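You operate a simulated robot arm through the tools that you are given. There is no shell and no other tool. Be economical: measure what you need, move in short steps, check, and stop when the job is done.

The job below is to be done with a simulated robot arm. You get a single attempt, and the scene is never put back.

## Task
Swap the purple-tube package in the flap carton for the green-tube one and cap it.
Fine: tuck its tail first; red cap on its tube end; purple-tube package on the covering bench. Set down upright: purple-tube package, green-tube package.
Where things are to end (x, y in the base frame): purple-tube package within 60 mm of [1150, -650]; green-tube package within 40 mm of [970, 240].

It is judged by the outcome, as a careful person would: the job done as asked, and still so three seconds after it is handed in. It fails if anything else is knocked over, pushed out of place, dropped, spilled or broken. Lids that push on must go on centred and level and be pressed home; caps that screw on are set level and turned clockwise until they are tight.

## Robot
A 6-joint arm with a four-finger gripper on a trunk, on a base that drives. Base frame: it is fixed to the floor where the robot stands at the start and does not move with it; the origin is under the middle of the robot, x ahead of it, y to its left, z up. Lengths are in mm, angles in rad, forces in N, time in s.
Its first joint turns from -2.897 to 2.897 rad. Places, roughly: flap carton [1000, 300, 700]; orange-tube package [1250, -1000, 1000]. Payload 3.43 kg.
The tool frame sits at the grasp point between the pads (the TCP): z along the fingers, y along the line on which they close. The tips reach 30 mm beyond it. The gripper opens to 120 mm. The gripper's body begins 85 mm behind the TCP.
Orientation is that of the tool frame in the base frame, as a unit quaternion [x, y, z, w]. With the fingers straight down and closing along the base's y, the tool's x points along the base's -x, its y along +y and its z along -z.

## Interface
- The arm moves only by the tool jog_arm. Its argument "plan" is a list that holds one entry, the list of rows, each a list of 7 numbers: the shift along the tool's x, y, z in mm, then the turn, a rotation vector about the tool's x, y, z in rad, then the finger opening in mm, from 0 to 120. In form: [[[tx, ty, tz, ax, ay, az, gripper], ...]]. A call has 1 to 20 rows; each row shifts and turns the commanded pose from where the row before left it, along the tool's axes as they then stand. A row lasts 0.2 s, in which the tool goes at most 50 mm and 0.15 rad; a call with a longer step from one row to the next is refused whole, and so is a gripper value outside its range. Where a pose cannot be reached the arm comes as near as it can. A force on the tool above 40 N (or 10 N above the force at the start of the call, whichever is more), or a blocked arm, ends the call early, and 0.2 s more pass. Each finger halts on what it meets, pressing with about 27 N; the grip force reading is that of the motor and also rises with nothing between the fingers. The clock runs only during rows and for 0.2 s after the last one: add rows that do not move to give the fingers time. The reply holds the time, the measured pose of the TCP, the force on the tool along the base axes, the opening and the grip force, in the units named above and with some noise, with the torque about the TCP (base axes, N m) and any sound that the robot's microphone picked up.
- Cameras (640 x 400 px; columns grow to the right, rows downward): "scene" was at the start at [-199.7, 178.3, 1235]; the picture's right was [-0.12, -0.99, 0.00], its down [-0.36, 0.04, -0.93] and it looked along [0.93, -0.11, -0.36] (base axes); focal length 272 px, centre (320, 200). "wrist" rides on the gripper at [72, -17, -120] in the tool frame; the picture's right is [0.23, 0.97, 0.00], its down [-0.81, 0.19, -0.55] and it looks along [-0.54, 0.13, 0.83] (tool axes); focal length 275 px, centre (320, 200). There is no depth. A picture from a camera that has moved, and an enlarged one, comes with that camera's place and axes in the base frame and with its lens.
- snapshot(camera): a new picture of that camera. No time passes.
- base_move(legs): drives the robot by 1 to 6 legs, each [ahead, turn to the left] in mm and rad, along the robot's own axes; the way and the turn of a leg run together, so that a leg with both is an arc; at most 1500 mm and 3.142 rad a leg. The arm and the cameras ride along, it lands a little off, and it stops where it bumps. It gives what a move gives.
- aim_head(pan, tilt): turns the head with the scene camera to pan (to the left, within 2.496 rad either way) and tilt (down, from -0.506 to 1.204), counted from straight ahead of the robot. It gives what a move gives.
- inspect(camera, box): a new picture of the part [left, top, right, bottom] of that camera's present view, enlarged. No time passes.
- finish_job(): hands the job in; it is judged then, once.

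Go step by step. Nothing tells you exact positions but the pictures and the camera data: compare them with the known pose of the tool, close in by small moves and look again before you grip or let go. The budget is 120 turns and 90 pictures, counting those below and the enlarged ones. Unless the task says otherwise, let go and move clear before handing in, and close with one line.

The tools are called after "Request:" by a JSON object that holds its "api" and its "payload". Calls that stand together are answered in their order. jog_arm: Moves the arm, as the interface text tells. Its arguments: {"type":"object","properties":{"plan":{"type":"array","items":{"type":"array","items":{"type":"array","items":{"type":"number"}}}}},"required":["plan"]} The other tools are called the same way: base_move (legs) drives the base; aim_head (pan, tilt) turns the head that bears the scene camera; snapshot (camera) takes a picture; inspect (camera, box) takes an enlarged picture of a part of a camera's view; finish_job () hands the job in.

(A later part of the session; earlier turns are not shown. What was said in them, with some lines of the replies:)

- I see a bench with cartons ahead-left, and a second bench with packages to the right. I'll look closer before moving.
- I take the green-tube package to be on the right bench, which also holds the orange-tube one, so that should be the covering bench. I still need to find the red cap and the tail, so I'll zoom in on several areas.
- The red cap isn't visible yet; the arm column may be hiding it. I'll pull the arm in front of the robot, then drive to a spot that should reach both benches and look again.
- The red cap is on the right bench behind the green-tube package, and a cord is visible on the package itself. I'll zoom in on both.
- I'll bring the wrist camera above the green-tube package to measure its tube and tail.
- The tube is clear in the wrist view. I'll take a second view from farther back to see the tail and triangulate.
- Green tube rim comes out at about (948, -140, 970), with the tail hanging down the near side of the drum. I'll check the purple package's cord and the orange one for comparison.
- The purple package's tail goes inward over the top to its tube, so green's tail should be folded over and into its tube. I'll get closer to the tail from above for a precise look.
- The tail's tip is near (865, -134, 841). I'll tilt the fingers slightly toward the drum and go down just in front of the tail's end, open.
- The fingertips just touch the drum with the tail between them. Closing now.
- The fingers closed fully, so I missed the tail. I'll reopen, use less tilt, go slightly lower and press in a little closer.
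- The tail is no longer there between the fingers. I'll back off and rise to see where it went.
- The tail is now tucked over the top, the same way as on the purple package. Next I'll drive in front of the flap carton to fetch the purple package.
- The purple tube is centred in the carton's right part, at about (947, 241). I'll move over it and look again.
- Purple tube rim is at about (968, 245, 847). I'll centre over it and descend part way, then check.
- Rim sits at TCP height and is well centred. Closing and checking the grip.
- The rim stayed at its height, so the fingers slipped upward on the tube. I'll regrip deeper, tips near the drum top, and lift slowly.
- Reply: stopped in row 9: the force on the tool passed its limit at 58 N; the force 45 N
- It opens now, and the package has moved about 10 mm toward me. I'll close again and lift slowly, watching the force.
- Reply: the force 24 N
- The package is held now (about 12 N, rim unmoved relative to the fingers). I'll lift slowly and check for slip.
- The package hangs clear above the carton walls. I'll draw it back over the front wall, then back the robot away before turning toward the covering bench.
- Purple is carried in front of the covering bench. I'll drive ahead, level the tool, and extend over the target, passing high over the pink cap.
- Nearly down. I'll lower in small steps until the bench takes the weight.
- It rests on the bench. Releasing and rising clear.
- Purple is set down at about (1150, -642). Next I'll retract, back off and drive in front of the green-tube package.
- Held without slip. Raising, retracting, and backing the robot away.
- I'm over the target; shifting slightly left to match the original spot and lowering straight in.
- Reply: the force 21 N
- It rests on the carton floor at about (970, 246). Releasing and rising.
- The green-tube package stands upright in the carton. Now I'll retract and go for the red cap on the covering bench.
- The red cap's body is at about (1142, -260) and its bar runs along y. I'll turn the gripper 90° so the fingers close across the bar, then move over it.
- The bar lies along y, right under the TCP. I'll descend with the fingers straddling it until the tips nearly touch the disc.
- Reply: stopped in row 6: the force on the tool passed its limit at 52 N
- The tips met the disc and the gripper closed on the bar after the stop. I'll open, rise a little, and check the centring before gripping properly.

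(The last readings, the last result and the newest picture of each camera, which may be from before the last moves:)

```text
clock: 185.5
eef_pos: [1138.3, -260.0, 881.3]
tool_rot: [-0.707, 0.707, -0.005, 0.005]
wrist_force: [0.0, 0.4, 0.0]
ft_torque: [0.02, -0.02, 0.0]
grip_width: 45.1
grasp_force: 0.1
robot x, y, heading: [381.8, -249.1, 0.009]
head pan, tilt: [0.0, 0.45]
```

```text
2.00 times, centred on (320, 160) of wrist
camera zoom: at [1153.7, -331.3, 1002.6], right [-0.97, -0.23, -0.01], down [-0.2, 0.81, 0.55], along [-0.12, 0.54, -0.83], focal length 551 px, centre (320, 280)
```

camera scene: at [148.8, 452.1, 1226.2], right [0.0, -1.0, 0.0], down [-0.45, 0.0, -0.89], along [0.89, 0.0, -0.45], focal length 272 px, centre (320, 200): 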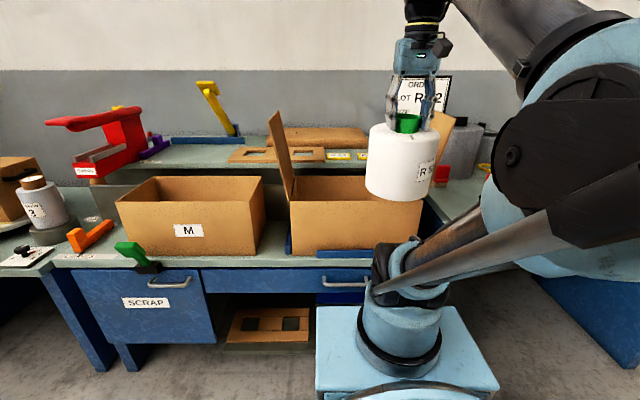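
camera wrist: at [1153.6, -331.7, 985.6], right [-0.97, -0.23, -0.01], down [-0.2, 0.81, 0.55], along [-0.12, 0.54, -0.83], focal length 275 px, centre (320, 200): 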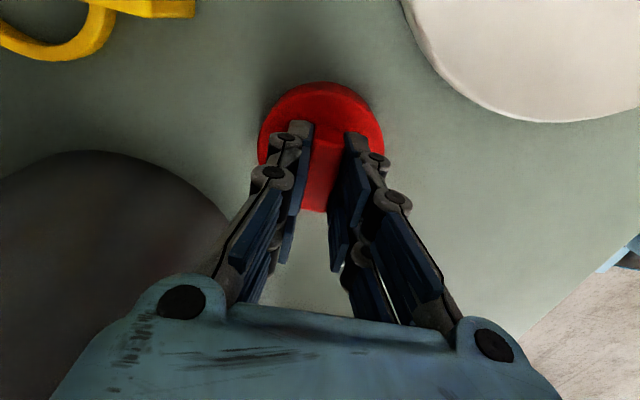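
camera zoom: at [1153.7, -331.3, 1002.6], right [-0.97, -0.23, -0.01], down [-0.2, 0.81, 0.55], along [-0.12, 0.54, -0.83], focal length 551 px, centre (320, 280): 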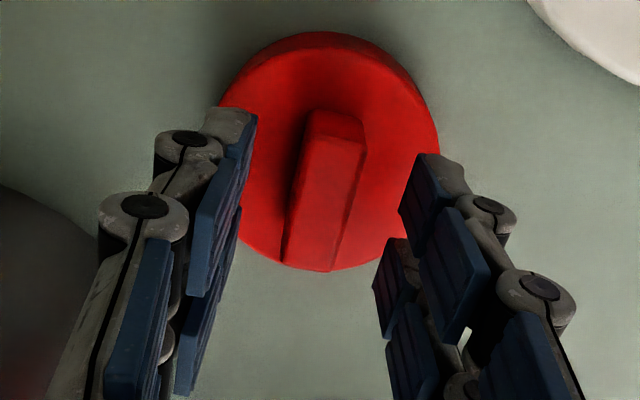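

Request:
{"api": "jog_arm", "payload": {"plan": [[[3.5, 0, 0, -0.014, 0, 0, 45], [3.5, 0, 4, 0, 0, 0, 45], [0, 0, 5, 0, 0, 0, 45], [0, 0, 3, 0, 0, 0, 45], [0, 0, 2, 0, 0, 0, 45], [0, 0, 0, 0, 0, 0, 30], [0, 0, 0, 0, 0, 0, 10], [0, 0, 0, 0, 0, 0, 0], [0, 0, 0, 0, 0, 0, 0]]]}}

Request:
{"api": "jog_arm", "payload": {"plan": [[[0, 0, -3, 0, 0, 0, 0], [0, 0, -4, 0, 0, 0, 0], [0, 0, -8, 0, 0, 0, 0], [0, 0, -10, 0, 0, 0, 0], [0, 0, -10, 0, 0, 0, 0], [0, 0, 0, 0, 0, 0, 0]]]}}

Request:
{"api": "snapshot", "payload": {"camera": "wrist"}}

```text
clock: 187.5
eef_pos: [1138.4, -266.9, 866.6]
tool_rot: [-0.707, 0.707, 0.0, -0.001]
wrist_force: [0.4, -0.8, -0.3]
ft_torque: [0.01, -0.02, 0.01]
grip_width: 17.1
grasp_force: 27.6
robot x, y, heading: [379.5, -249.8, 0.008]
head pan, tilt: [0.0, 0.45]
```

```text
clock: 188.9
eef_pos: [1138.1, -267.1, 902.0]
tool_rot: [-0.707, 0.708, -0.001, 0.0]
wrist_force: [0.6, -0.1, 0.5]
ft_torque: [0.0, -0.01, 0.04]
grip_width: 17.1
grasp_force: 26.9
robot x, y, heading: [379.2, -247.4, 0.008]
head pan, tilt: [0.0, 0.45]
```

```text
22 pictures are left
camera wrist: at [1155.7, -339.3, 1023.6], right [-0.97, -0.23, 0.0], down [-0.19, 0.81, 0.55], along [-0.13, 0.54, -0.83], focal length 275 px, centre (320, 200)
```

wrist: 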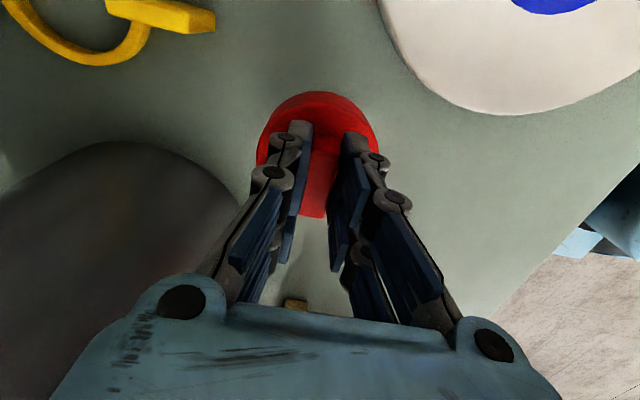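

Request:
{"api": "inspect", "payload": {"camera": "wrist", "box": [240, 80, 400, 240]}}

Request:
{"api": "inspect", "payload": {"camera": "scene", "box": [340, 60, 500, 220]}}

```text
2.50 times, centred on (320, 160) of wrist
camera zoom: at [1155.7, -339.3, 1023.6], right [-0.97, -0.23, 0.0], down [-0.19, 0.81, 0.55], along [-0.13, 0.54, -0.83], focal length 688 px, centre (320, 300)
```

zoom: 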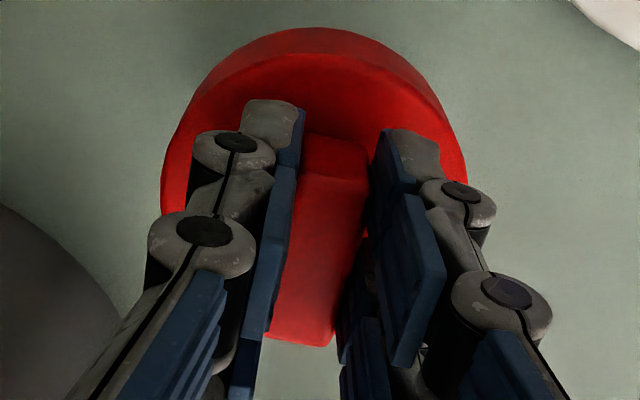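

```text
2.50 times, centred on (420, 140) of scene
camera zoom: at [177.9, -60.4, 1226.2], right [0.01, -1.0, 0.0], down [-0.45, 0.0, -0.89], along [0.89, 0.01, -0.45], focal length 679 px, centre (70, 350)
```

zoom: 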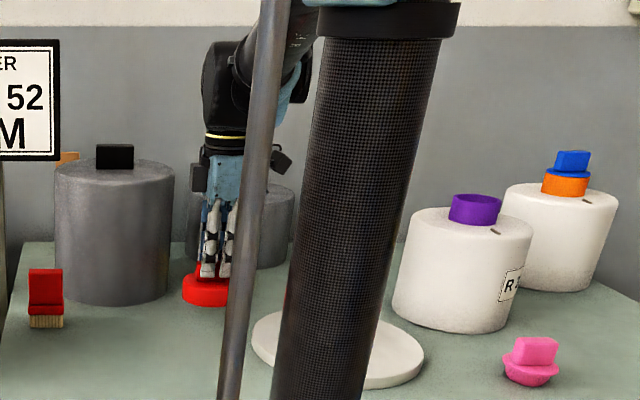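

The cap is held level and its bar is centred on the TCP. I'll raise it, retract, turn the wrist back, and drive to the carton.

Request:
{"api": "jog_arm", "payload": {"plan": [[[0, 0, -20, 0, 0, 0, 0], [0, 0, -30, 0, 0, 0, 0], [0, 0, -30, 0, 0, 0, 0], [0, 0, -30, 0, 0, 0, 0], [0, 0, -30, 0, 0, 0, 0], [0, 0, -30, 0, 0, 0, 0], [0, 0, -30, 0, 0, 0, 0], [0, 25, 0, 0, 0, 0, 0], [0, 25, 0, 0, 0, 0, 0], [0, 25, 0, 0, 0, 0, 0], [0, 25, 0, 0, 0, 0, 0], [0, 25, 0, 0, 0, 0, 0], [0, 25, 0, 0, 0, 0, 0], [0, 25, 0, 0, 0, 0, 0], [0, 25, 0, 0, 0, 0, 0], [0, 25, 0, 0, 0, 0, 0], [0, 25, 0, 0, 0, 0, 0], [0, 25, 0, 0, 0, 0, 0], [0, 25, 0, 0, 0, 0, 0]]]}}

Request:
{"api": "jog_arm", "payload": {"plan": [[[0, 0, 0, 0, 0, 0.12, 0], [0, 0, 0, 0, 0, 0.12, 0], [0, 0, 0, 0, 0, 0.12, 0], [0, 0, 0, 0, 0, 0.12, 0], [0, 0, 0, 0, 0, 0.12, 0], [0, 0, 0, 0, 0, 0.12, 0], [0, 0, 0, 0, 0, 0.12, 0], [0, 0, 0, 0, 0, 0.12, 0], [0, 0, 0, 0, 0, 0.12, 0], [0, 0, 0, 0, 0, 0.12, 0], [0, 0, 0, 0, 0, 0.07, 0], [0, 0, 0, 0, 0, 0, 0]]]}}

Request:
{"api": "base_move", "payload": {"legs": [[-220, 0], [0, 1.563], [500, 0], [0, -1.571], [190, 0]]}}

Request:
{"api": "snapshot", "payload": {"camera": "wrist"}}

```text
clock: 192.9
eef_pos: [837.7, -265.6, 1103.7]
tool_rot: [-0.707, 0.707, 0.001, 0.001]
wrist_force: [-0.4, 0.4, -1.2]
ft_torque: [0.01, -0.01, -0.03]
grip_width: 16.8
grasp_force: 27.1
robot x, y, heading: [379.0, -250.7, 0.012]
head pan, tilt: [0.0, 0.45]
```

```text
clock: 195.5
eef_pos: [839.3, -266.9, 1101.3]
tool_rot: [-0.148, 0.989, 0.0, 0.0]
wrist_force: [-0.3, 0.5, 0.4]
ft_torque: [0.0, -0.01, 0.0]
grip_width: 16.9
grasp_force: 26.9
robot x, y, heading: [379.5, -245.6, 0.014]
head pan, tilt: [0.0, 0.45]
```

```text
clock: 209.6
eef_pos: [797.3, 246.7, 1103.5]
tool_rot: [-0.165, 0.986, 0.001, 0.001]
wrist_force: [0.2, -0.8, -0.4]
ft_torque: [0.04, -0.01, 0.01]
grip_width: 17.3
grasp_force: 26.7
robot x, y, heading: [336.6, 253.1, 0.045]
head pan, tilt: [0.0, 0.45]
```

```text
19 pictures are left
camera wrist: at [734.8, 206.8, 1223.7], right [-0.53, 0.84, 0.0], down [0.7, 0.45, 0.55], along [0.47, 0.3, -0.83], focal length 275 px, centre (320, 200)
```

wrist: 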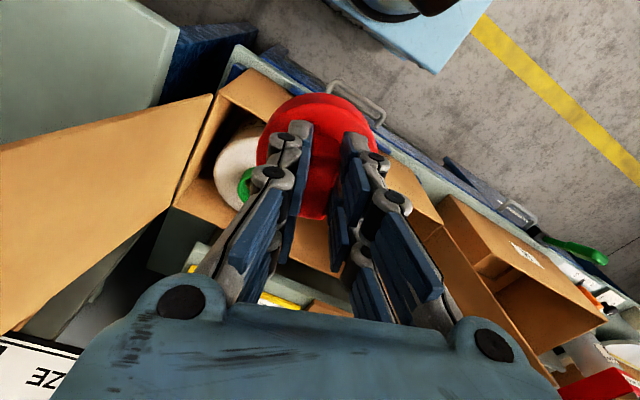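

I'm in front of the carton with the cap. To measure the tube precisely I'll bring the cap in beside it (to its left), then take a picture.

Request:
{"api": "jog_arm", "payload": {"plan": [[[0, 0, 0, 0, 0, 0.11, 0], [0, 0, 0, 0, 0, 0.11, 0], [0, 0, 0, 0, 0.012, 0.11, 0], [-24, 12, 0, 0, 0, 0, 0], [-24, 12, 0, 0, 0, 0, 0], [-24, 12, 0, 0, 0, 0, 0], [-24, 12, 0, 0, 0, 0, 0], [-24, 12, 0, 0, 0, 0, 0], [-24, 12, 0, 0, 0, 0, 0], [-24, 12, 0, 0, 0, 0, 0], [-23, 14, 0, 0, 0, 0, 0], [0, 0, 25, 0, 0, 0, 0], [0, 0, 25, 0, 0, 0, 0], [0, 0, 25, 0, 0, 0, 0], [0, 0, 25, 0, 0, 0, 0], [0, 0, 25, 0, 0, 0, 0], [0, 0, 20, 0, 0, 0, 0], [0, 0, 0, 0, 0, 0, 0], [0, 0, 0, 0, 0, 0, 0]]]}}

Request:
{"api": "snapshot", "payload": {"camera": "wrist"}}

Request:
{"api": "snapshot", "payload": {"camera": "scene"}}

```text
clock: 213.6
eef_pos: [972.8, 345.1, 961.0]
tool_rot: [-0.001, 1.0, 0.0, 0.0]
wrist_force: [0.3, 0.2, -0.6]
ft_torque: [-0.01, -0.05, -0.02]
grip_width: 17.0
grasp_force: 27.1
robot x, y, heading: [340.6, 253.2, 0.045]
head pan, tilt: [0.0, 0.45]
```

```text
18 pictures are left
camera wrist: at [902.8, 327.1, 1083.0], right [-0.23, 0.97, 0.0], down [0.81, 0.19, 0.55], along [0.54, 0.13, -0.83], focal length 275 px, centre (320, 200)
```

wrist: 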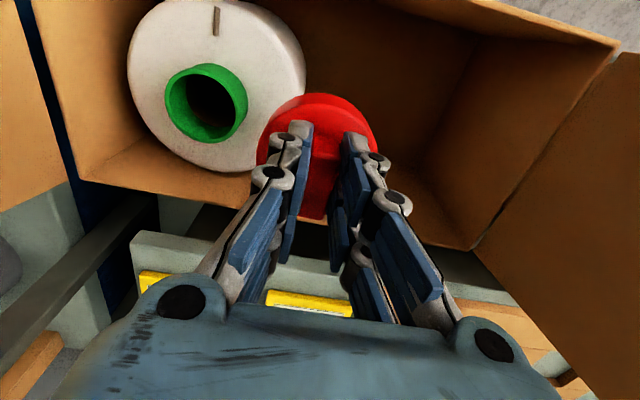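

```text
17 pictures are left
camera scene: at [128.8, 432.8, 1226.2], right [0.05, -1.0, 0.0], down [-0.45, -0.02, -0.89], along [0.89, 0.04, -0.45], focal length 272 px, centre (320, 200)
```

scene: 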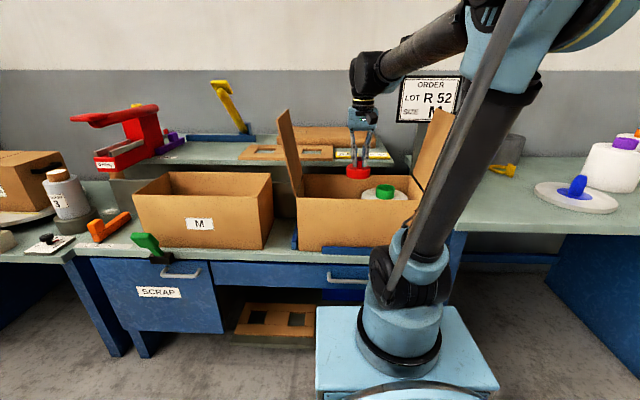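

Request:
{"api": "inspect", "payload": {"camera": "wrist", "box": [120, 30, 280, 180]}}

```text
2.67 times, centred on (200, 105) of wrist
camera zoom: at [902.8, 327.1, 1083.0], right [-0.23, 0.97, 0.0], down [0.81, 0.19, 0.55], along [0.54, 0.13, -0.83], focal length 734 px, centre (640, 453)
```

zoom: 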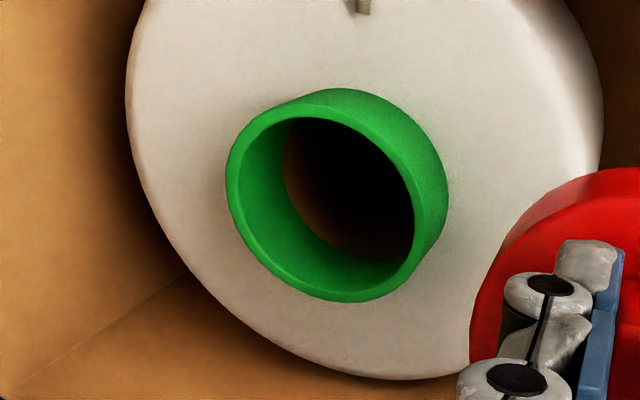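

Request:
{"api": "jog_arm", "payload": {"plan": [[[0, 5, 15, 0, 0, 0, 0], [0, 5, 15, 0, 0, 0, 0], [0, 0, 15, 0, 0, 0, 0], [0, 0, 10, 0, 0, 0, 0], [0, 0, 0, 0, 0, 0, 0], [0, 0, 0, 0, 0, 0, 0]]]}}

Request:
{"api": "inspect", "payload": {"camera": "wrist", "box": [80, 40, 280, 240]}}

```text
clock: 215.0
eef_pos: [974.3, 354.2, 908.4]
tool_rot: [-0.001, 1.0, 0.0, 0.0]
wrist_force: [0.2, 1.0, -0.3]
ft_torque: [0.0, 0.01, -0.01]
grip_width: 17.0
grasp_force: 26.8
robot x, y, heading: [340.3, 250.8, 0.049]
head pan, tilt: [0.0, 0.45]
```

```text
2.00 times, centred on (180, 140) of wrist
camera zoom: at [903.5, 337.1, 1029.4], right [-0.23, 0.97, 0.0], down [0.81, 0.19, 0.55], along [0.54, 0.13, -0.83], focal length 551 px, centre (600, 320)
```

zoom: 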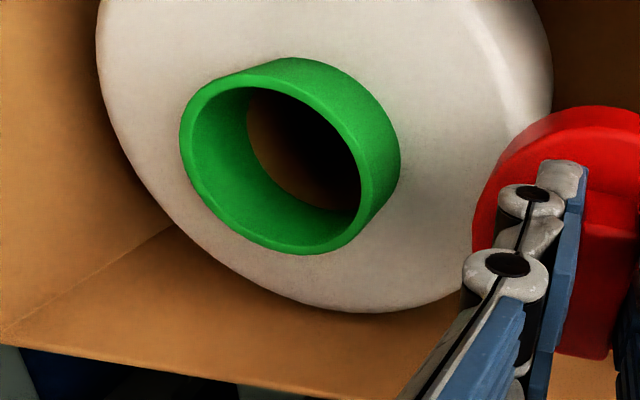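

Tube rim is at about (982, 249, 856). I'll lift slightly and move the cap right over it, staying above, then check alignment.

Request:
{"api": "jog_arm", "payload": {"plan": [[[0, 0, -20, 0, 0, 0, 0], [0, 0, -15, 0, 0, 0, 0], [-2, -20, 0, 0, 0, 0, 0], [-2, -20, 0, 0, 0, 0, 0], [-2, -20, 0, 0, 0, 0, 0], [-2, -20, 0, 0, 0, 0, 0], [0, -20, 0, 0, 0, 0, 0], [0, -5, 0, 0, 0, 0, 0], [0, 0, 5, 0, 0, 0, 0], [0, 0, 5, 0, 0, 0, 0], [0, 0, 0, 0, 0, 0, 0]]]}}

Request:
{"api": "snapshot", "payload": {"camera": "wrist"}}

Request:
{"api": "inspect", "payload": {"camera": "scene", "box": [330, 120, 450, 220]}}

```text
clock: 217.4
eef_pos: [983.6, 249.2, 932.4]
tool_rot: [0.0, 1.0, -0.001, 0.0]
wrist_force: [-0.5, -0.2, 0.3]
ft_torque: [-0.01, 0.02, 0.01]
grip_width: 16.9
grasp_force: 26.9
robot x, y, heading: [338.0, 251.2, 0.039]
head pan, tilt: [0.0, 0.45]
```

```text
14 pictures are left
camera wrist: at [911.7, 232.2, 1053.3], right [-0.23, 0.97, 0.0], down [0.81, 0.19, 0.55], along [0.54, 0.13, -0.83], focal length 275 px, centre (320, 200)
```

wrist: 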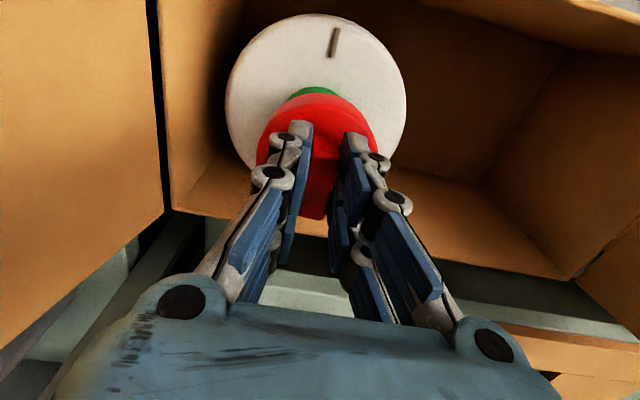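

```text
4.00 times, centred on (390, 170) of scene
camera zoom: at [128.8, 432.8, 1226.2], right [0.05, -1.0, 0.0], down [-0.45, -0.02, -0.89], along [0.89, 0.04, -0.45], focal length 1086 px, centre (40, 320)
```

zoom: 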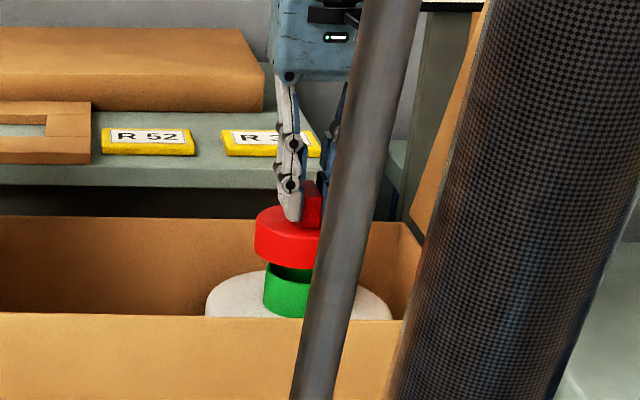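

Forward alignment looks right; the tube seems about 3 mm to the right (-y). I'll correct that and lower gently.

Request:
{"api": "jog_arm", "payload": {"plan": [[[0, -3, 0, 0, 0, 0, 0], [0, 0, 3, 0, 0, 0, 0], [0, 0, 3, 0, 0, 0, 0], [0, 0, 3, 0, 0, 0, 0], [0, 0, 2, 0, 0, 0, 0], [0, 0, 2, 0, 0, 0, 0], [0, 0, 2, 0, 0, 0, 0], [0, 0, 0, 0, 0, 0, 0]]]}}

Request:
{"api": "inspect", "payload": {"camera": "scene", "box": [330, 120, 450, 220]}}

```text
clock: 219.2
eef_pos: [981.1, 247.9, 917.6]
tool_rot: [0.0, 1.0, -0.001, 0.001]
wrist_force: [0.0, 0.5, -0.1]
ft_torque: [0.0, 0.01, 0.04]
grip_width: 17.0
grasp_force: 27.0
robot x, y, heading: [335.8, 255.1, 0.045]
head pan, tilt: [0.0, 0.45]
```

```text
4.00 times, centred on (390, 170) of scene
camera zoom: at [128.8, 432.8, 1226.2], right [0.05, -1.0, 0.0], down [-0.45, -0.02, -0.89], along [0.89, 0.04, -0.45], focal length 1086 px, centre (40, 320)
```

zoom: 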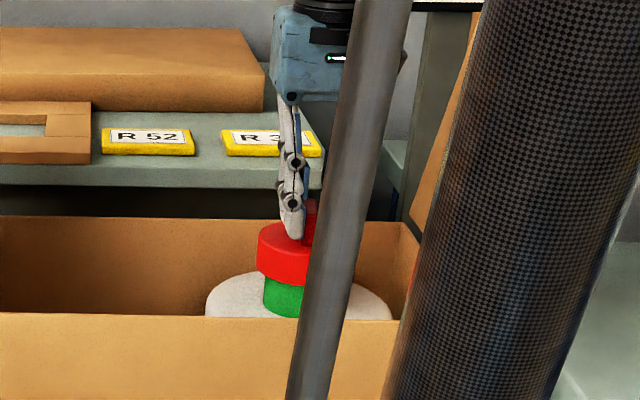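

Request:
{"api": "jog_arm", "payload": {"plan": [[[0, 0, 2, 0, 0, 0, 0], [0, 0, 2, 0, 0, 0, 0], [0, 0, 2, 0, 0, 0, 0], [0, 0, 2, 0, 0, 0, 0], [0, 0, 0, 0, 0, 0, 0]]]}}

```text
clock: 220.4
eef_pos: [982.8, 247.1, 907.9]
tool_rot: [-0.001, 1.0, 0.0, 0.001]
wrist_force: [0.3, 0.2, -0.2]
ft_torque: [0.0, 0.03, 0.01]
grip_width: 17.1
grasp_force: 27.3
robot x, y, heading: [338.0, 252.6, 0.045]
head pan, tilt: [0.0, 0.45]
```

Request:
{"api": "jog_arm", "payload": {"plan": [[[0, 0, 2, 0, 0, 0, 0], [0, 0, 2, 0, 0, 0, 0], [0, 0, 2, 0, 0, 0, 0], [0, 0, 0, 0, 0, 0, 0]]]}}

Request:
{"api": "inspect", "payload": {"camera": "scene", "box": [330, 120, 450, 220]}}

```text
clock: 221.4
eef_pos: [983.0, 246.9, 902.7]
tool_rot: [-0.002, 1.0, 0.0, 0.0]
wrist_force: [0.1, -0.2, -0.2]
ft_torque: [0.0, 0.01, 0.0]
grip_width: 17.1
grasp_force: 26.9
robot x, y, heading: [340.6, 252.4, 0.044]
head pan, tilt: [0.0, 0.45]
```

```text
4.00 times, centred on (390, 170) of scene
camera zoom: at [128.8, 432.8, 1226.2], right [0.05, -1.0, 0.0], down [-0.45, -0.02, -0.89], along [0.89, 0.04, -0.45], focal length 1086 px, centre (40, 320)
```

zoom: 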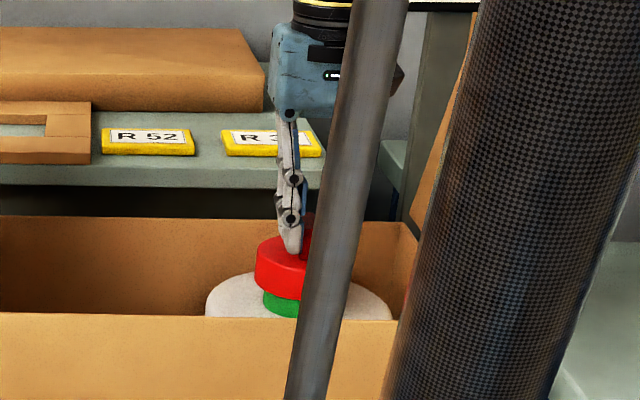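

The cap is sliding over the tube without force. Continuing down until it seats.

Request:
{"api": "jog_arm", "payload": {"plan": [[[0, 0, 2, 0, 0, 0, 0], [0, 0, 2, 0, 0, 0, 0], [0, 0, 2, 0, 0, 0, 0], [0, 0, 2, 0, 0, 0, 0], [0, 0, 0, 0, 0, 0, 0]]]}}

```text
clock: 222.6
eef_pos: [982.6, 246.6, 896.0]
tool_rot: [-0.001, 1.0, 0.0, 0.0]
wrist_force: [0.6, -0.1, -0.2]
ft_torque: [0.03, -0.03, -0.02]
grip_width: 17.2
grasp_force: 27.1
robot x, y, heading: [337.8, 254.5, 0.046]
head pan, tilt: [0.0, 0.45]
```

Request:
{"api": "jog_arm", "payload": {"plan": [[[0, 0, 2, 0, 0, 0, 0], [0, 0, 2, 0, 0, 0, 0], [0, 0, 2, 0, 0, 0, 0], [0, 0, 0, 0, 0, 0, 0]]]}}

Request:
{"api": "inspect", "payload": {"camera": "scene", "box": [330, 120, 450, 220]}}

```text
clock: 223.6
eef_pos: [982.1, 246.9, 890.1]
tool_rot: [-0.001, 1.0, 0.0, 0.0]
wrist_force: [3.3, -3.5, 26.1]
ft_torque: [-0.12, -0.11, -0.05]
grip_width: 17.1
grasp_force: 26.8
robot x, y, heading: [339.1, 254.4, 0.043]
head pan, tilt: [0.0, 0.45]
```

```text
4.00 times, centred on (390, 170) of scene
camera zoom: at [128.1, 432.7, 1226.1], right [0.05, -1.0, 0.0], down [-0.45, -0.02, -0.89], along [0.89, 0.04, -0.45], focal length 1086 px, centre (40, 320)
```

zoom: 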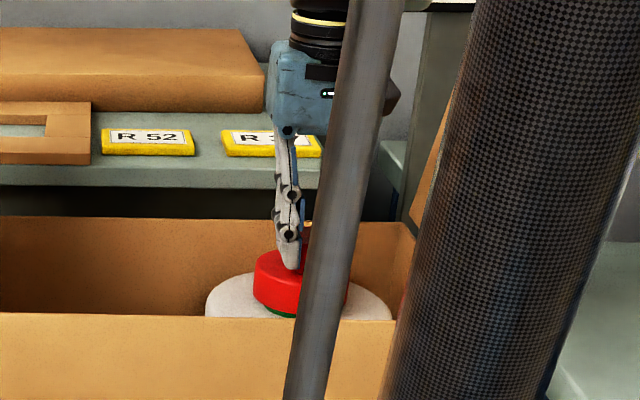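

Firm contact at 26 N. I'll press further to see whether it goes home with a click.

Request:
{"api": "jog_arm", "payload": {"plan": [[[0, 0, 1, 0, 0, 0, 0], [0, 0, 1, 0, 0, 0, 0], [0, 0, 1, 0, 0, 0, 0], [0, 0, 1, 0, 0, 0, 0], [0, 0, 1, 0, 0, 0, 0], [0, 0, 0, 0, 0, 0, 0]]]}}

```text
clock: 225.0
eef_pos: [981.6, 246.7, 884.7]
tool_rot: [-0.001, 1.0, 0.0, 0.001]
wrist_force: [1.0, 5.9, 25.0]
ft_torque: [0.18, -0.03, -0.01]
grip_width: 17.0
grasp_force: 27.3
robot x, y, heading: [338.5, 253.8, 0.046]
head pan, tilt: [0.0, 0.45]
```

Request:
{"api": "jog_arm", "payload": {"plan": [[[0, 0, 1, 0, 0, 0, 0], [0, 0, 1, 0, 0, 0, 0], [0, 0, 1, 0, 0, 0, 0], [0, 0, 1, 0, 0, 0, 0], [0, 0, 1, 0, 0, 0, 0], [0, 0, 0, 0, 0, 0, 0]]]}}

Request:
{"api": "inspect", "payload": {"camera": "scene", "box": [330, 120, 450, 220]}}

```text
clock: 226.2
eef_pos: [972.7, 246.1, 887.4]
tool_rot: [0.0, 1.0, 0.0, 0.005]
wrist_force: [7.0, 0.5, -4.2]
ft_torque: [0.01, 0.18, 0.0]
grip_width: 17.0
grasp_force: 27.1
robot x, y, heading: [340.1, 254.6, 0.045]
head pan, tilt: [0.0, 0.45]
stopped in row 6: the force on the tool passed its limit at 42 N (the readings are from after the stop); the commanded pose is now the measured one
```

```text
4.00 times, centred on (390, 170) of scene
camera zoom: at [130.0, 432.7, 1226.5], right [0.05, -1.0, 0.0], down [-0.45, -0.02, -0.89], along [0.89, 0.04, -0.45], focal length 1086 px, centre (40, 320)
```

zoom: 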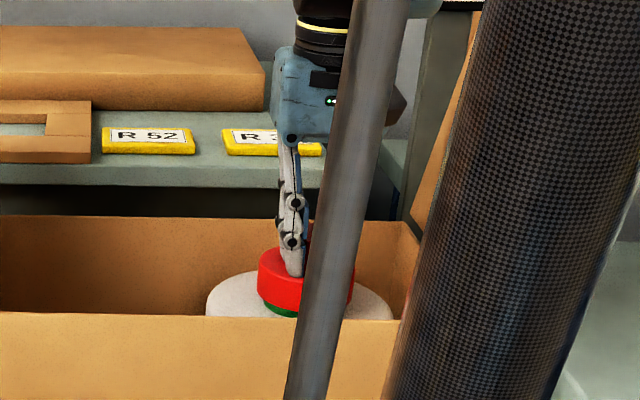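

The stop let the arm sag back about 10 mm. I'll open the fingers to relax things and look at how the cap sits.

Request:
{"api": "jog_arm", "payload": {"plan": [[[0, 0, 0, 0, 0, 0, 40], [0, 0, 0, 0, 0, 0, 40], [0, 0, -20, 0, 0.01, 0, 40], [0, 0, -20, 0, 0, 0, 60], [0, 0, -20, 0, 0, 0, 90], [0, 0, 0, 0, 0, 0, 90]]]}}

Request:
{"api": "snapshot", "payload": {"camera": "wrist"}}

```text
clock: 227.6
eef_pos: [973.0, 245.9, 947.4]
tool_rot: [0.0, 1.0, 0.0, 0.001]
wrist_force: [-0.4, 0.3, -0.5]
ft_torque: [0.0, 0.05, 0.01]
grip_width: 90.1
grasp_force: 0.0
robot x, y, heading: [336.7, 250.6, 0.04]
head pan, tilt: [0.0, 0.45]
```

```text
8 pictures are left
camera wrist: at [900.9, 227.8, 1068.5], right [-0.23, 0.97, 0.0], down [0.81, 0.19, 0.55], along [0.54, 0.13, -0.83], focal length 275 px, centre (320, 200)
```

wrist: 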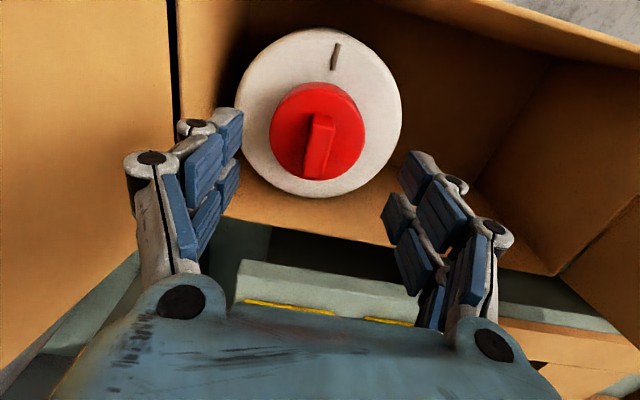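

The cap is on, centred and level, with its bar along x. I'll regrip the bar, press lightly and turn clockwise to find out whether it's a screw cap.

Request:
{"api": "jog_arm", "payload": {"plan": [[[-2.5, 0, 12, 0, 0, 0, 60], [0, 0, 12, 0, 0, 0, 45], [0, 0, 12, 0, 0, 0, 45], [0, 0, 10, 0, 0, 0, 45], [0, 0, 6, 0, 0, 0, 45], [0, 0, 2, 0, 0, 0, 45], [0, 0, 0, 0, 0, 0, 30], [0, 0, 0, 0, 0, 0, 10], [0, 0, 0, 0, 0, 0, 0], [0, 0, 0, 0, 0, 0, 0]]]}}

Request:
{"api": "jog_arm", "payload": {"plan": [[[0, 0, 1, 0, 0, 0, 0], [0, 0, 0, 0, 0, 0.1, 0], [0, 0, 0, 0, 0, 0.1, 0], [0, 0, 0, 0, 0, 0.1, 0], [0, 0, 0, 0, 0, 0.1, 0], [0, 0, 0, 0, 0, 0, 0]]]}}

```text
clock: 229.8
eef_pos: [974.1, 245.0, 892.9]
tool_rot: [-0.001, 1.0, 0.0, 0.001]
wrist_force: [0.4, -0.6, -0.5]
ft_torque: [0.04, 0.0, 0.01]
grip_width: 17.3
grasp_force: 27.7
robot x, y, heading: [338.8, 253.4, 0.045]
head pan, tilt: [0.0, 0.45]
```

```text
clock: 231.2
eef_pos: [973.6, 246.1, 892.6]
tool_rot: [0.198, 0.98, 0.0, 0.001]
wrist_force: [6.3, 3.0, 8.1]
ft_torque: [0.05, -0.33, 0.27]
grip_width: 17.3
grasp_force: 27.4
robot x, y, heading: [338.1, 250.2, 0.046]
head pan, tilt: [0.0, 0.45]
```

Request:
{"api": "jog_arm", "payload": {"plan": [[[0, 0, 0, 0, 0, 0.1, 0], [0, 0, 0, 0, 0, 0.1, 0], [0, 0, 0, 0, 0, 0.1, 0], [0, 0, 0, 0, 0, 0.1, 0], [0, 0, 0, 0, 0, 0.1, 0], [0, 0, 0, 0, 0, 0, 0]]]}}

Request:
{"api": "snapshot", "payload": {"camera": "wrist"}}

```text
clock: 232.6
eef_pos: [974.7, 246.7, 891.6]
tool_rot: [0.434, 0.901, 0.001, 0.0]
wrist_force: [9.7, 1.1, 18.8]
ft_torque: [-0.13, -0.46, 0.4]
grip_width: 17.2
grasp_force: 26.9
robot x, y, heading: [337.3, 254.4, 0.045]
head pan, tilt: [0.0, 0.45]
```

```text
7 pictures are left
camera wrist: at [916.8, 290.8, 1013.2], right [0.62, 0.79, 0.0], down [0.65, -0.52, 0.55], along [0.44, -0.34, -0.83], focal length 275 px, centre (320, 200)
```

wrist: 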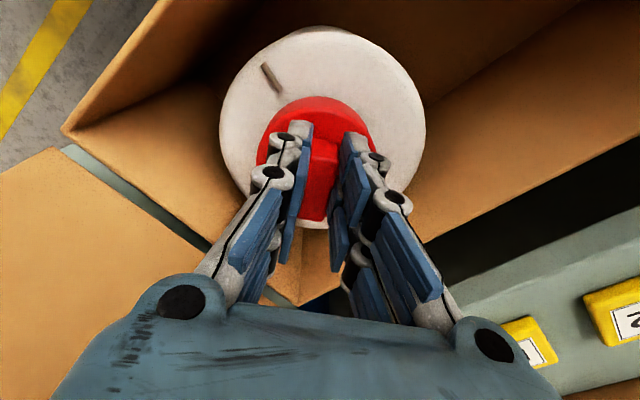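

Request:
{"api": "jog_arm", "payload": {"plan": [[[0, 0, 0, 0, 0, 0.1, 0], [0, 0, 0, 0, 0, 0.1, 0], [0, 0, 0, 0, 0, 0.1, 0], [0, 0, 0, 0, 0, 0.1, 0], [0, 0, 0, 0, 0, 0.1, 0], [0, 0, 0, 0, 0, 0.1, 0], [0, 0, 0, 0, 0, 0, 0]]]}}

Request:
{"api": "inspect", "payload": {"camera": "scene", "box": [330, 120, 450, 220]}}

```text
clock: 234.2
eef_pos: [974.5, 244.5, 893.2]
tool_rot: [0.682, 0.732, 0.001, 0.0]
wrist_force: [-0.8, -3.7, -0.3]
ft_torque: [-0.27, 0.02, 0.01]
grip_width: 17.0
grasp_force: 27.0
robot x, y, heading: [333.0, 250.4, 0.042]
head pan, tilt: [0.0, 0.45]
```

```text
4.00 times, centred on (390, 170) of scene
camera zoom: at [128.8, 432.6, 1226.2], right [0.05, -1.0, 0.0], down [-0.45, -0.02, -0.89], along [0.89, 0.04, -0.45], focal length 1086 px, centre (40, 320)
```

zoom: 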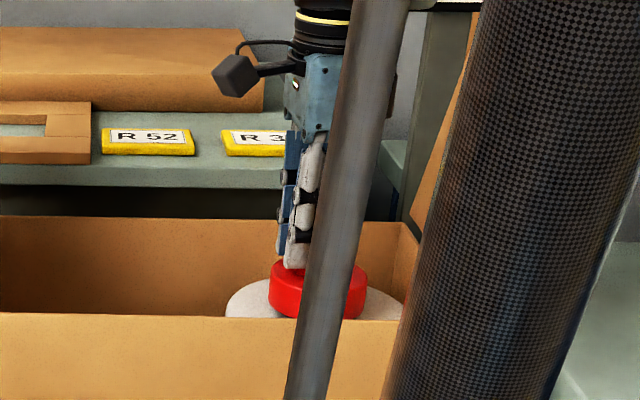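

The cap now shows no green below it, but the package seems to have shifted about 10 mm to the right. I'll release, rise straight up and check.

Request:
{"api": "jog_arm", "payload": {"plan": [[[0, 0, 0, 0, 0, 0, 40], [0, 0, 0, 0, 0, 0, 45], [0, 0, -20, 0, 0, 0, 60], [0, 0, -20, 0, 0, 0, 60], [0, 0, -20, 0, 0, 0, 60], [0, 0, 0, 0, 0, 0, 60]]]}}

Request:
{"api": "snapshot", "payload": {"camera": "wrist"}}

```text
clock: 235.6
eef_pos: [974.3, 246.1, 953.6]
tool_rot: [0.68, 0.733, 0.0, 0.0]
wrist_force: [-1.1, -0.5, 1.0]
ft_torque: [-0.01, 0.03, -0.03]
grip_width: 60.0
grasp_force: 0.0
robot x, y, heading: [337.5, 252.8, 0.043]
head pan, tilt: [0.0, 0.45]
```

```text
5 pictures are left
camera wrist: at [952.3, 315.7, 1074.0], right [0.95, 0.3, 0.0], down [0.25, -0.8, 0.55], along [0.17, -0.53, -0.83], focal length 275 px, centre (320, 200)
```

wrist: 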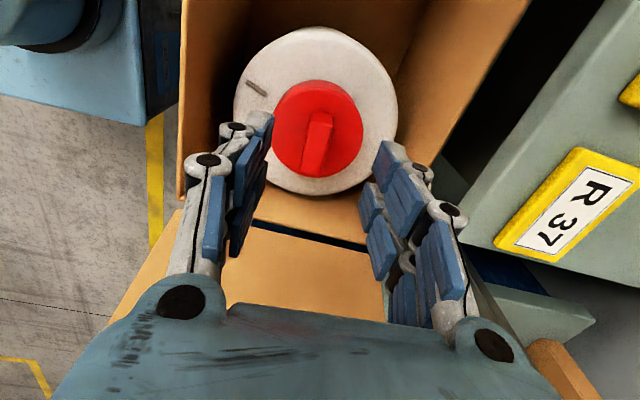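

The cap sits centred on the tube and the package is upright near (974, 245). I'll now press on the disc with the open fingertips on both sides of the bar, in small steps, to make sure it is home.

Request:
{"api": "jog_arm", "payload": {"plan": [[[0, 0, 15, 0, 0, 0, 44], [0, 0, 15, 0, 0, 0, 42], [0, 0, 15, 0, 0, 0, 42], [0, 0, 8, 0, 0, 0, 42], [0, 0, 4, 0, 0, 0, 42], [0, 0, 2, 0, 0, 0, 42], [0, 0, 1, 0, 0, 0, 42], [0, 0, 0, 0, 0, 0, 42]]]}}

Request:
{"api": "jog_arm", "payload": {"plan": [[[0, 0, 1, 0, 0, 0, 42], [0, 0, 1, 0, 0, 0, 42], [0, 0, 1, 0, 0, 0, 42], [0, 0, 0, 0, 0, 0, 42]]]}}

```text
clock: 237.4
eef_pos: [975.2, 246.1, 891.7]
tool_rot: [0.681, 0.733, 0.001, 0.0]
wrist_force: [-0.6, 0.2, -0.1]
ft_torque: [0.03, 0.0, 0.02]
grip_width: 42.0
grasp_force: 0.2
robot x, y, heading: [337.9, 250.1, 0.041]
head pan, tilt: [0.0, 0.45]
```

```text
clock: 238.4
eef_pos: [974.1, 247.6, 889.4]
tool_rot: [0.681, 0.732, 0.001, 0.001]
wrist_force: [0.3, -0.7, -0.1]
ft_torque: [0.02, 0.0, -0.02]
grip_width: 41.9
grasp_force: 0.1
robot x, y, heading: [337.8, 254.9, 0.045]
head pan, tilt: [0.0, 0.45]
```

Request:
{"api": "jog_arm", "payload": {"plan": [[[0, 0, 1, 0, 0, 0, 42], [0, 0, 1, 0, 0, 0, 42], [0, 0, 1, 0, 0, 0, 42], [0, 0, 0, 0, 0, 0, 42]]]}}

Request:
{"api": "jog_arm", "payload": {"plan": [[[0, 0, 1, 0, 0, 0, 42], [0, 0, 1, 0, 0, 0, 42], [0, 0, 0, 0, 0, 0, 42]]]}}

```text
clock: 239.4
eef_pos: [974.4, 246.1, 886.7]
tool_rot: [0.68, 0.733, 0.0, 0.0]
wrist_force: [-0.3, -0.3, 0.6]
ft_torque: [0.0, 0.02, 0.0]
grip_width: 42.0
grasp_force: 0.0
robot x, y, heading: [334.8, 249.7, 0.042]
head pan, tilt: [0.0, 0.45]
```

```text
clock: 240.2
eef_pos: [974.5, 246.5, 885.4]
tool_rot: [0.68, 0.733, 0.001, 0.0]
wrist_force: [-0.5, -1.0, 0.2]
ft_torque: [0.0, 0.0, 0.02]
grip_width: 42.0
grasp_force: 0.0
robot x, y, heading: [337.4, 254.9, 0.046]
head pan, tilt: [0.0, 0.45]
```

Request:
{"api": "jog_arm", "payload": {"plan": [[[0, 0, 1, 0, 0, 0, 42], [0, 0, 1, 0, 0, 0, 42], [0, 0, 1, 0, 0, 0, 42], [0, 0, 0, 0, 0, 0, 42]]]}}

Request:
{"api": "jog_arm", "payload": {"plan": [[[0, 0, 1, 0, 0, 0, 42], [0, 0, 1, 0, 0, 0, 42], [0, 0, 1, 0, 0, 0, 42], [0, 0, 0, 0, 0, 0, 42]]]}}

```text
clock: 241.2
eef_pos: [974.4, 245.8, 880.7]
tool_rot: [0.681, 0.732, 0.0, 0.001]
wrist_force: [0.2, -1.0, 1.9]
ft_torque: [-0.05, 0.07, 0.01]
grip_width: 42.0
grasp_force: 0.0
robot x, y, heading: [335.4, 250.3, 0.046]
head pan, tilt: [0.0, 0.45]
```

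```text
clock: 241.9
eef_pos: [964.2, 245.1, 887.2]
tool_rot: [0.681, 0.733, 0.004, 0.004]
wrist_force: [-0.3, -1.2, 2.3]
ft_torque: [-0.03, 0.54, -0.06]
grip_width: 17.5
grasp_force: 26.8
robot x, y, heading: [334.1, 255.3, 0.048]
head pan, tilt: [0.0, 0.45]
stopped in row 3: the force on the tool passed its limit at 47 N (the readings are from after the stop); the commanded pose is now the measured one
```

Hard stop at 47 N, with the disc about 9 mm lower than at first contact, so the cap was pressed home. The stop closed the fingers on the bar, so I'll open, rise and check nothing was dragged up.

Request:
{"api": "jog_arm", "payload": {"plan": [[[0, 0, 0, 0, 0, 0, 42], [0, 0, 0, 0, 0, 0, 42], [0, 0, -15, 0, 0, 0, 50], [0, 0, -20, 0, 0, 0, 60], [0, 0, -25, 0, 0, 0, 60], [0, 0, 0, 0, 0, 0, 60]]]}}

Request:
{"api": "snapshot", "payload": {"camera": "wrist"}}

```text
clock: 243.3
eef_pos: [964.7, 242.8, 947.7]
tool_rot: [0.681, 0.732, 0.005, 0.005]
wrist_force: [-0.2, 0.5, 0.5]
ft_torque: [0.01, -0.02, 0.02]
grip_width: 59.8
grasp_force: 0.0
robot x, y, heading: [334.1, 254.8, 0.044]
head pan, tilt: [0.0, 0.45]
```

```text
4 pictures are left
camera wrist: at [940.8, 312.6, 1068.7], right [0.95, 0.3, 0.01], down [0.24, -0.8, 0.55], along [0.18, -0.53, -0.83], focal length 275 px, centre (320, 200)
```

wrist: 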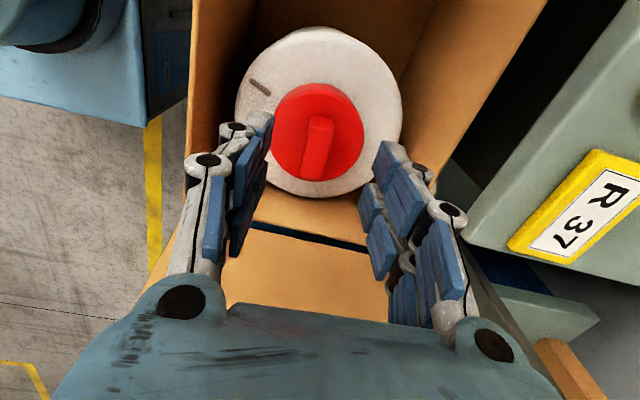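

The package is upright at about (967, 240), cap level and centred. I'll make one last gentle height check with the fingertips on the disc, stopping well under the force limit.

Request:
{"api": "jog_arm", "payload": {"plan": [[[-3, 2, 15, 0.014, 0, 0, 50], [0, 0, 15, 0, 0, 0, 42], [0, 0, 15, 0, 0, 0, 42], [0, 0, 12, 0, 0, 0, 42], [0, 0, 4, 0, 0, 0, 42], [0, 0, 2, 0, 0, 0, 42], [0, 0, 1, 0, 0, 0, 42], [0, 0, 0, 0, 0, 0, 42]]]}}

```text
clock: 245.2
eef_pos: [965.0, 242.2, 884.1]
tool_rot: [0.681, 0.732, 0.001, -0.001]
wrist_force: [0.1, 0.2, -0.6]
ft_torque: [0.05, 0.02, 0.0]
grip_width: 41.8
grasp_force: 0.0
robot x, y, heading: [338.4, 251.7, 0.048]
head pan, tilt: [0.0, 0.45]
```

Request:
{"api": "jog_arm", "payload": {"plan": [[[0, 0, 1, 0, 0, 0, 42], [0, 0, 1, 0, 0, 0, 42], [0, 0, 0, 0, 0, 0, 42]]]}}

Request:
{"api": "jog_arm", "payload": {"plan": [[[0, 0, 1, 0, 0, 0, 42], [0, 0, 0.5, 0, 0, 0, 42], [0, 0, 0, 0, 0, 0, 42]]]}}

```text
clock: 245.9
eef_pos: [965.6, 243.0, 882.5]
tool_rot: [0.68, 0.733, 0.001, -0.001]
wrist_force: [-0.3, 1.8, 13.5]
ft_torque: [0.04, -0.03, 0.03]
grip_width: 42.0
grasp_force: 0.1
robot x, y, heading: [337.1, 249.6, 0.043]
head pan, tilt: [0.0, 0.45]
```

```text
clock: 246.8
eef_pos: [957.8, 242.5, 888.1]
tool_rot: [0.68, 0.733, 0.004, 0.004]
wrist_force: [11.7, -0.4, 10.3]
ft_torque: [-0.04, 0.04, 0.11]
grip_width: 17.2
grasp_force: 26.6
robot x, y, heading: [338.6, 253.5, 0.041]
head pan, tilt: [0.0, 0.45]
stopped in row 3: the force on the tool passed its limit at 46 N (the readings are from after the stop); the commanded pose is now the measured one
```

Same hard stop at the same height, so the cap is home. Opening and rising clear for a final check.

Request:
{"api": "jog_arm", "payload": {"plan": [[[0, 0, 0, 0, 0, 0, 42], [0, 0, 0, 0, 0, 0, 42], [0, 0, -15, 0, 0, 0, 50], [0, 0, -20, 0, 0, 0, 60], [0, 0, -30, 0, 0, 0, 60], [0, 0, -40, 0, 0, 0, 60], [0, 0, -40, 0, 0, 0, 60], [0, 0, -40, 0, 0, 0, 60], [0, 0, 0, 0, 0, 0, 60]]]}}

Request:
{"api": "snapshot", "payload": {"camera": "wrist"}}

```text
clock: 248.8
eef_pos: [951.7, 238.9, 1074.8]
tool_rot: [0.681, 0.733, 0.004, 0.003]
wrist_force: [-0.4, -0.3, -1.0]
ft_torque: [0.01, -0.02, 0.05]
grip_width: 60.0
grasp_force: 0.1
robot x, y, heading: [337.8, 253.1, 0.049]
head pan, tilt: [0.0, 0.45]
```

```text
3 pictures are left
camera wrist: at [928.6, 309.2, 1195.2], right [0.95, 0.3, 0.01], down [0.24, -0.8, 0.56], along [0.18, -0.53, -0.83], focal length 275 px, centre (320, 200)
```

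wrist: 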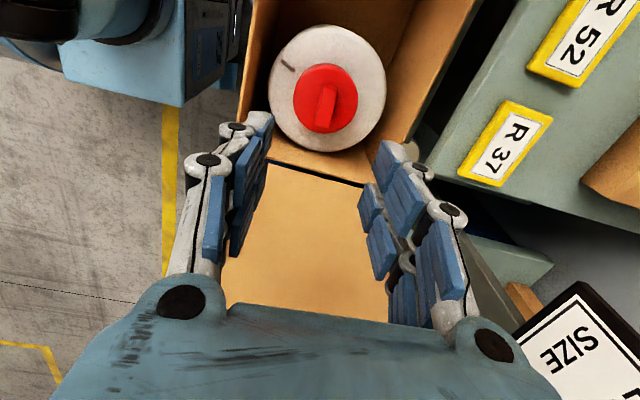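

The capped package stands upright at about (965, 236), within tolerance. I'll retract over the front wall and take a last look at both benches.

Request:
{"api": "jog_arm", "payload": {"plan": [[[0, 0, -30, 0, 0, 0, 60], [0, -30, 0, 0, 0, 0, 60], [0, -30, 0, 0, 0, 0, 60], [0, -30, 0, 0, 0, 0, 60], [0, -30, 0, 0, 0, 0, 60], [0, -30, 0, 0, 0, 0, 60], [0, 0, 0, 0, 0, 0, 60]]]}}

Request:
{"api": "base_move", "payload": {"legs": [[-200, 0]]}}

Request:
{"api": "aim_head", "payload": {"pan": -0.15, "tilt": 0.35}}

Request:
{"api": "snapshot", "payload": {"camera": "scene"}}

```text
clock: 250.4
eef_pos: [802.1, 231.9, 1100.3]
tool_rot: [0.681, 0.732, 0.005, 0.004]
wrist_force: [0.0, 0.9, 0.3]
ft_torque: [-0.03, 0.0, 0.02]
grip_width: 60.1
grasp_force: 0.0
robot x, y, heading: [340.1, 252.5, 0.04]
head pan, tilt: [0.0, 0.45]
```

```text
clock: 252.1
eef_pos: [600.0, 222.5, 1100.9]
tool_rot: [0.68, 0.733, 0.005, 0.004]
wrist_force: [0.9, 1.0, 0.4]
ft_torque: [0.02, -0.01, -0.01]
grip_width: 60.1
grasp_force: 0.1
robot x, y, heading: [134.0, 244.9, 0.048]
head pan, tilt: [0.0, 0.45]
```

```text
clock: 252.8
eef_pos: [587.2, 222.8, 1104.8]
tool_rot: [0.68, 0.733, 0.009, 0.009]
wrist_force: [0.3, 0.3, -0.2]
ft_torque: [-0.04, 0.02, 0.01]
grip_width: 60.2
grasp_force: 0.0
robot x, y, heading: [135.3, 244.4, 0.048]
head pan, tilt: [-0.15, 0.351]
```

```text
2 pictures are left
camera scene: at [-72.7, 409.0, 1235.3], right [-0.1, -0.99, 0.0], down [-0.35, 0.03, -0.93], along [0.93, -0.1, -0.36], focal length 272 px, centre (320, 200)
```

scene: 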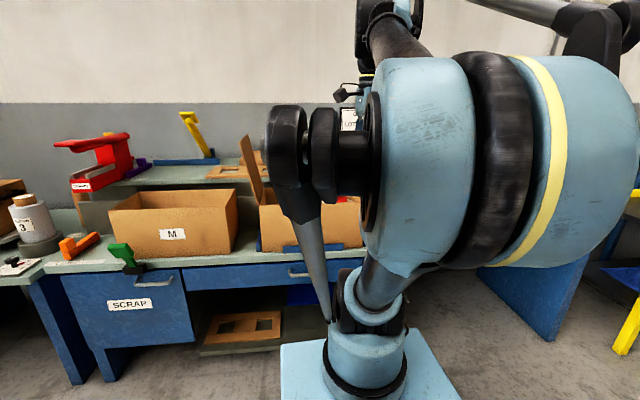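

Everything I can see is in place, with the red cap inside the flap carton, and the arm is clear. I'm handing the job in.

Request:
{"api": "finish_job", "payload": {}}

```text
The job is handed in.
```

The swap is done and handed in: the purple-tube package is upright on the covering bench at about (1150, -642). The green-tube package, tail tucked, stands upright in the flap carton at about (965, 236), with the red cap pressed down to a hard stop.
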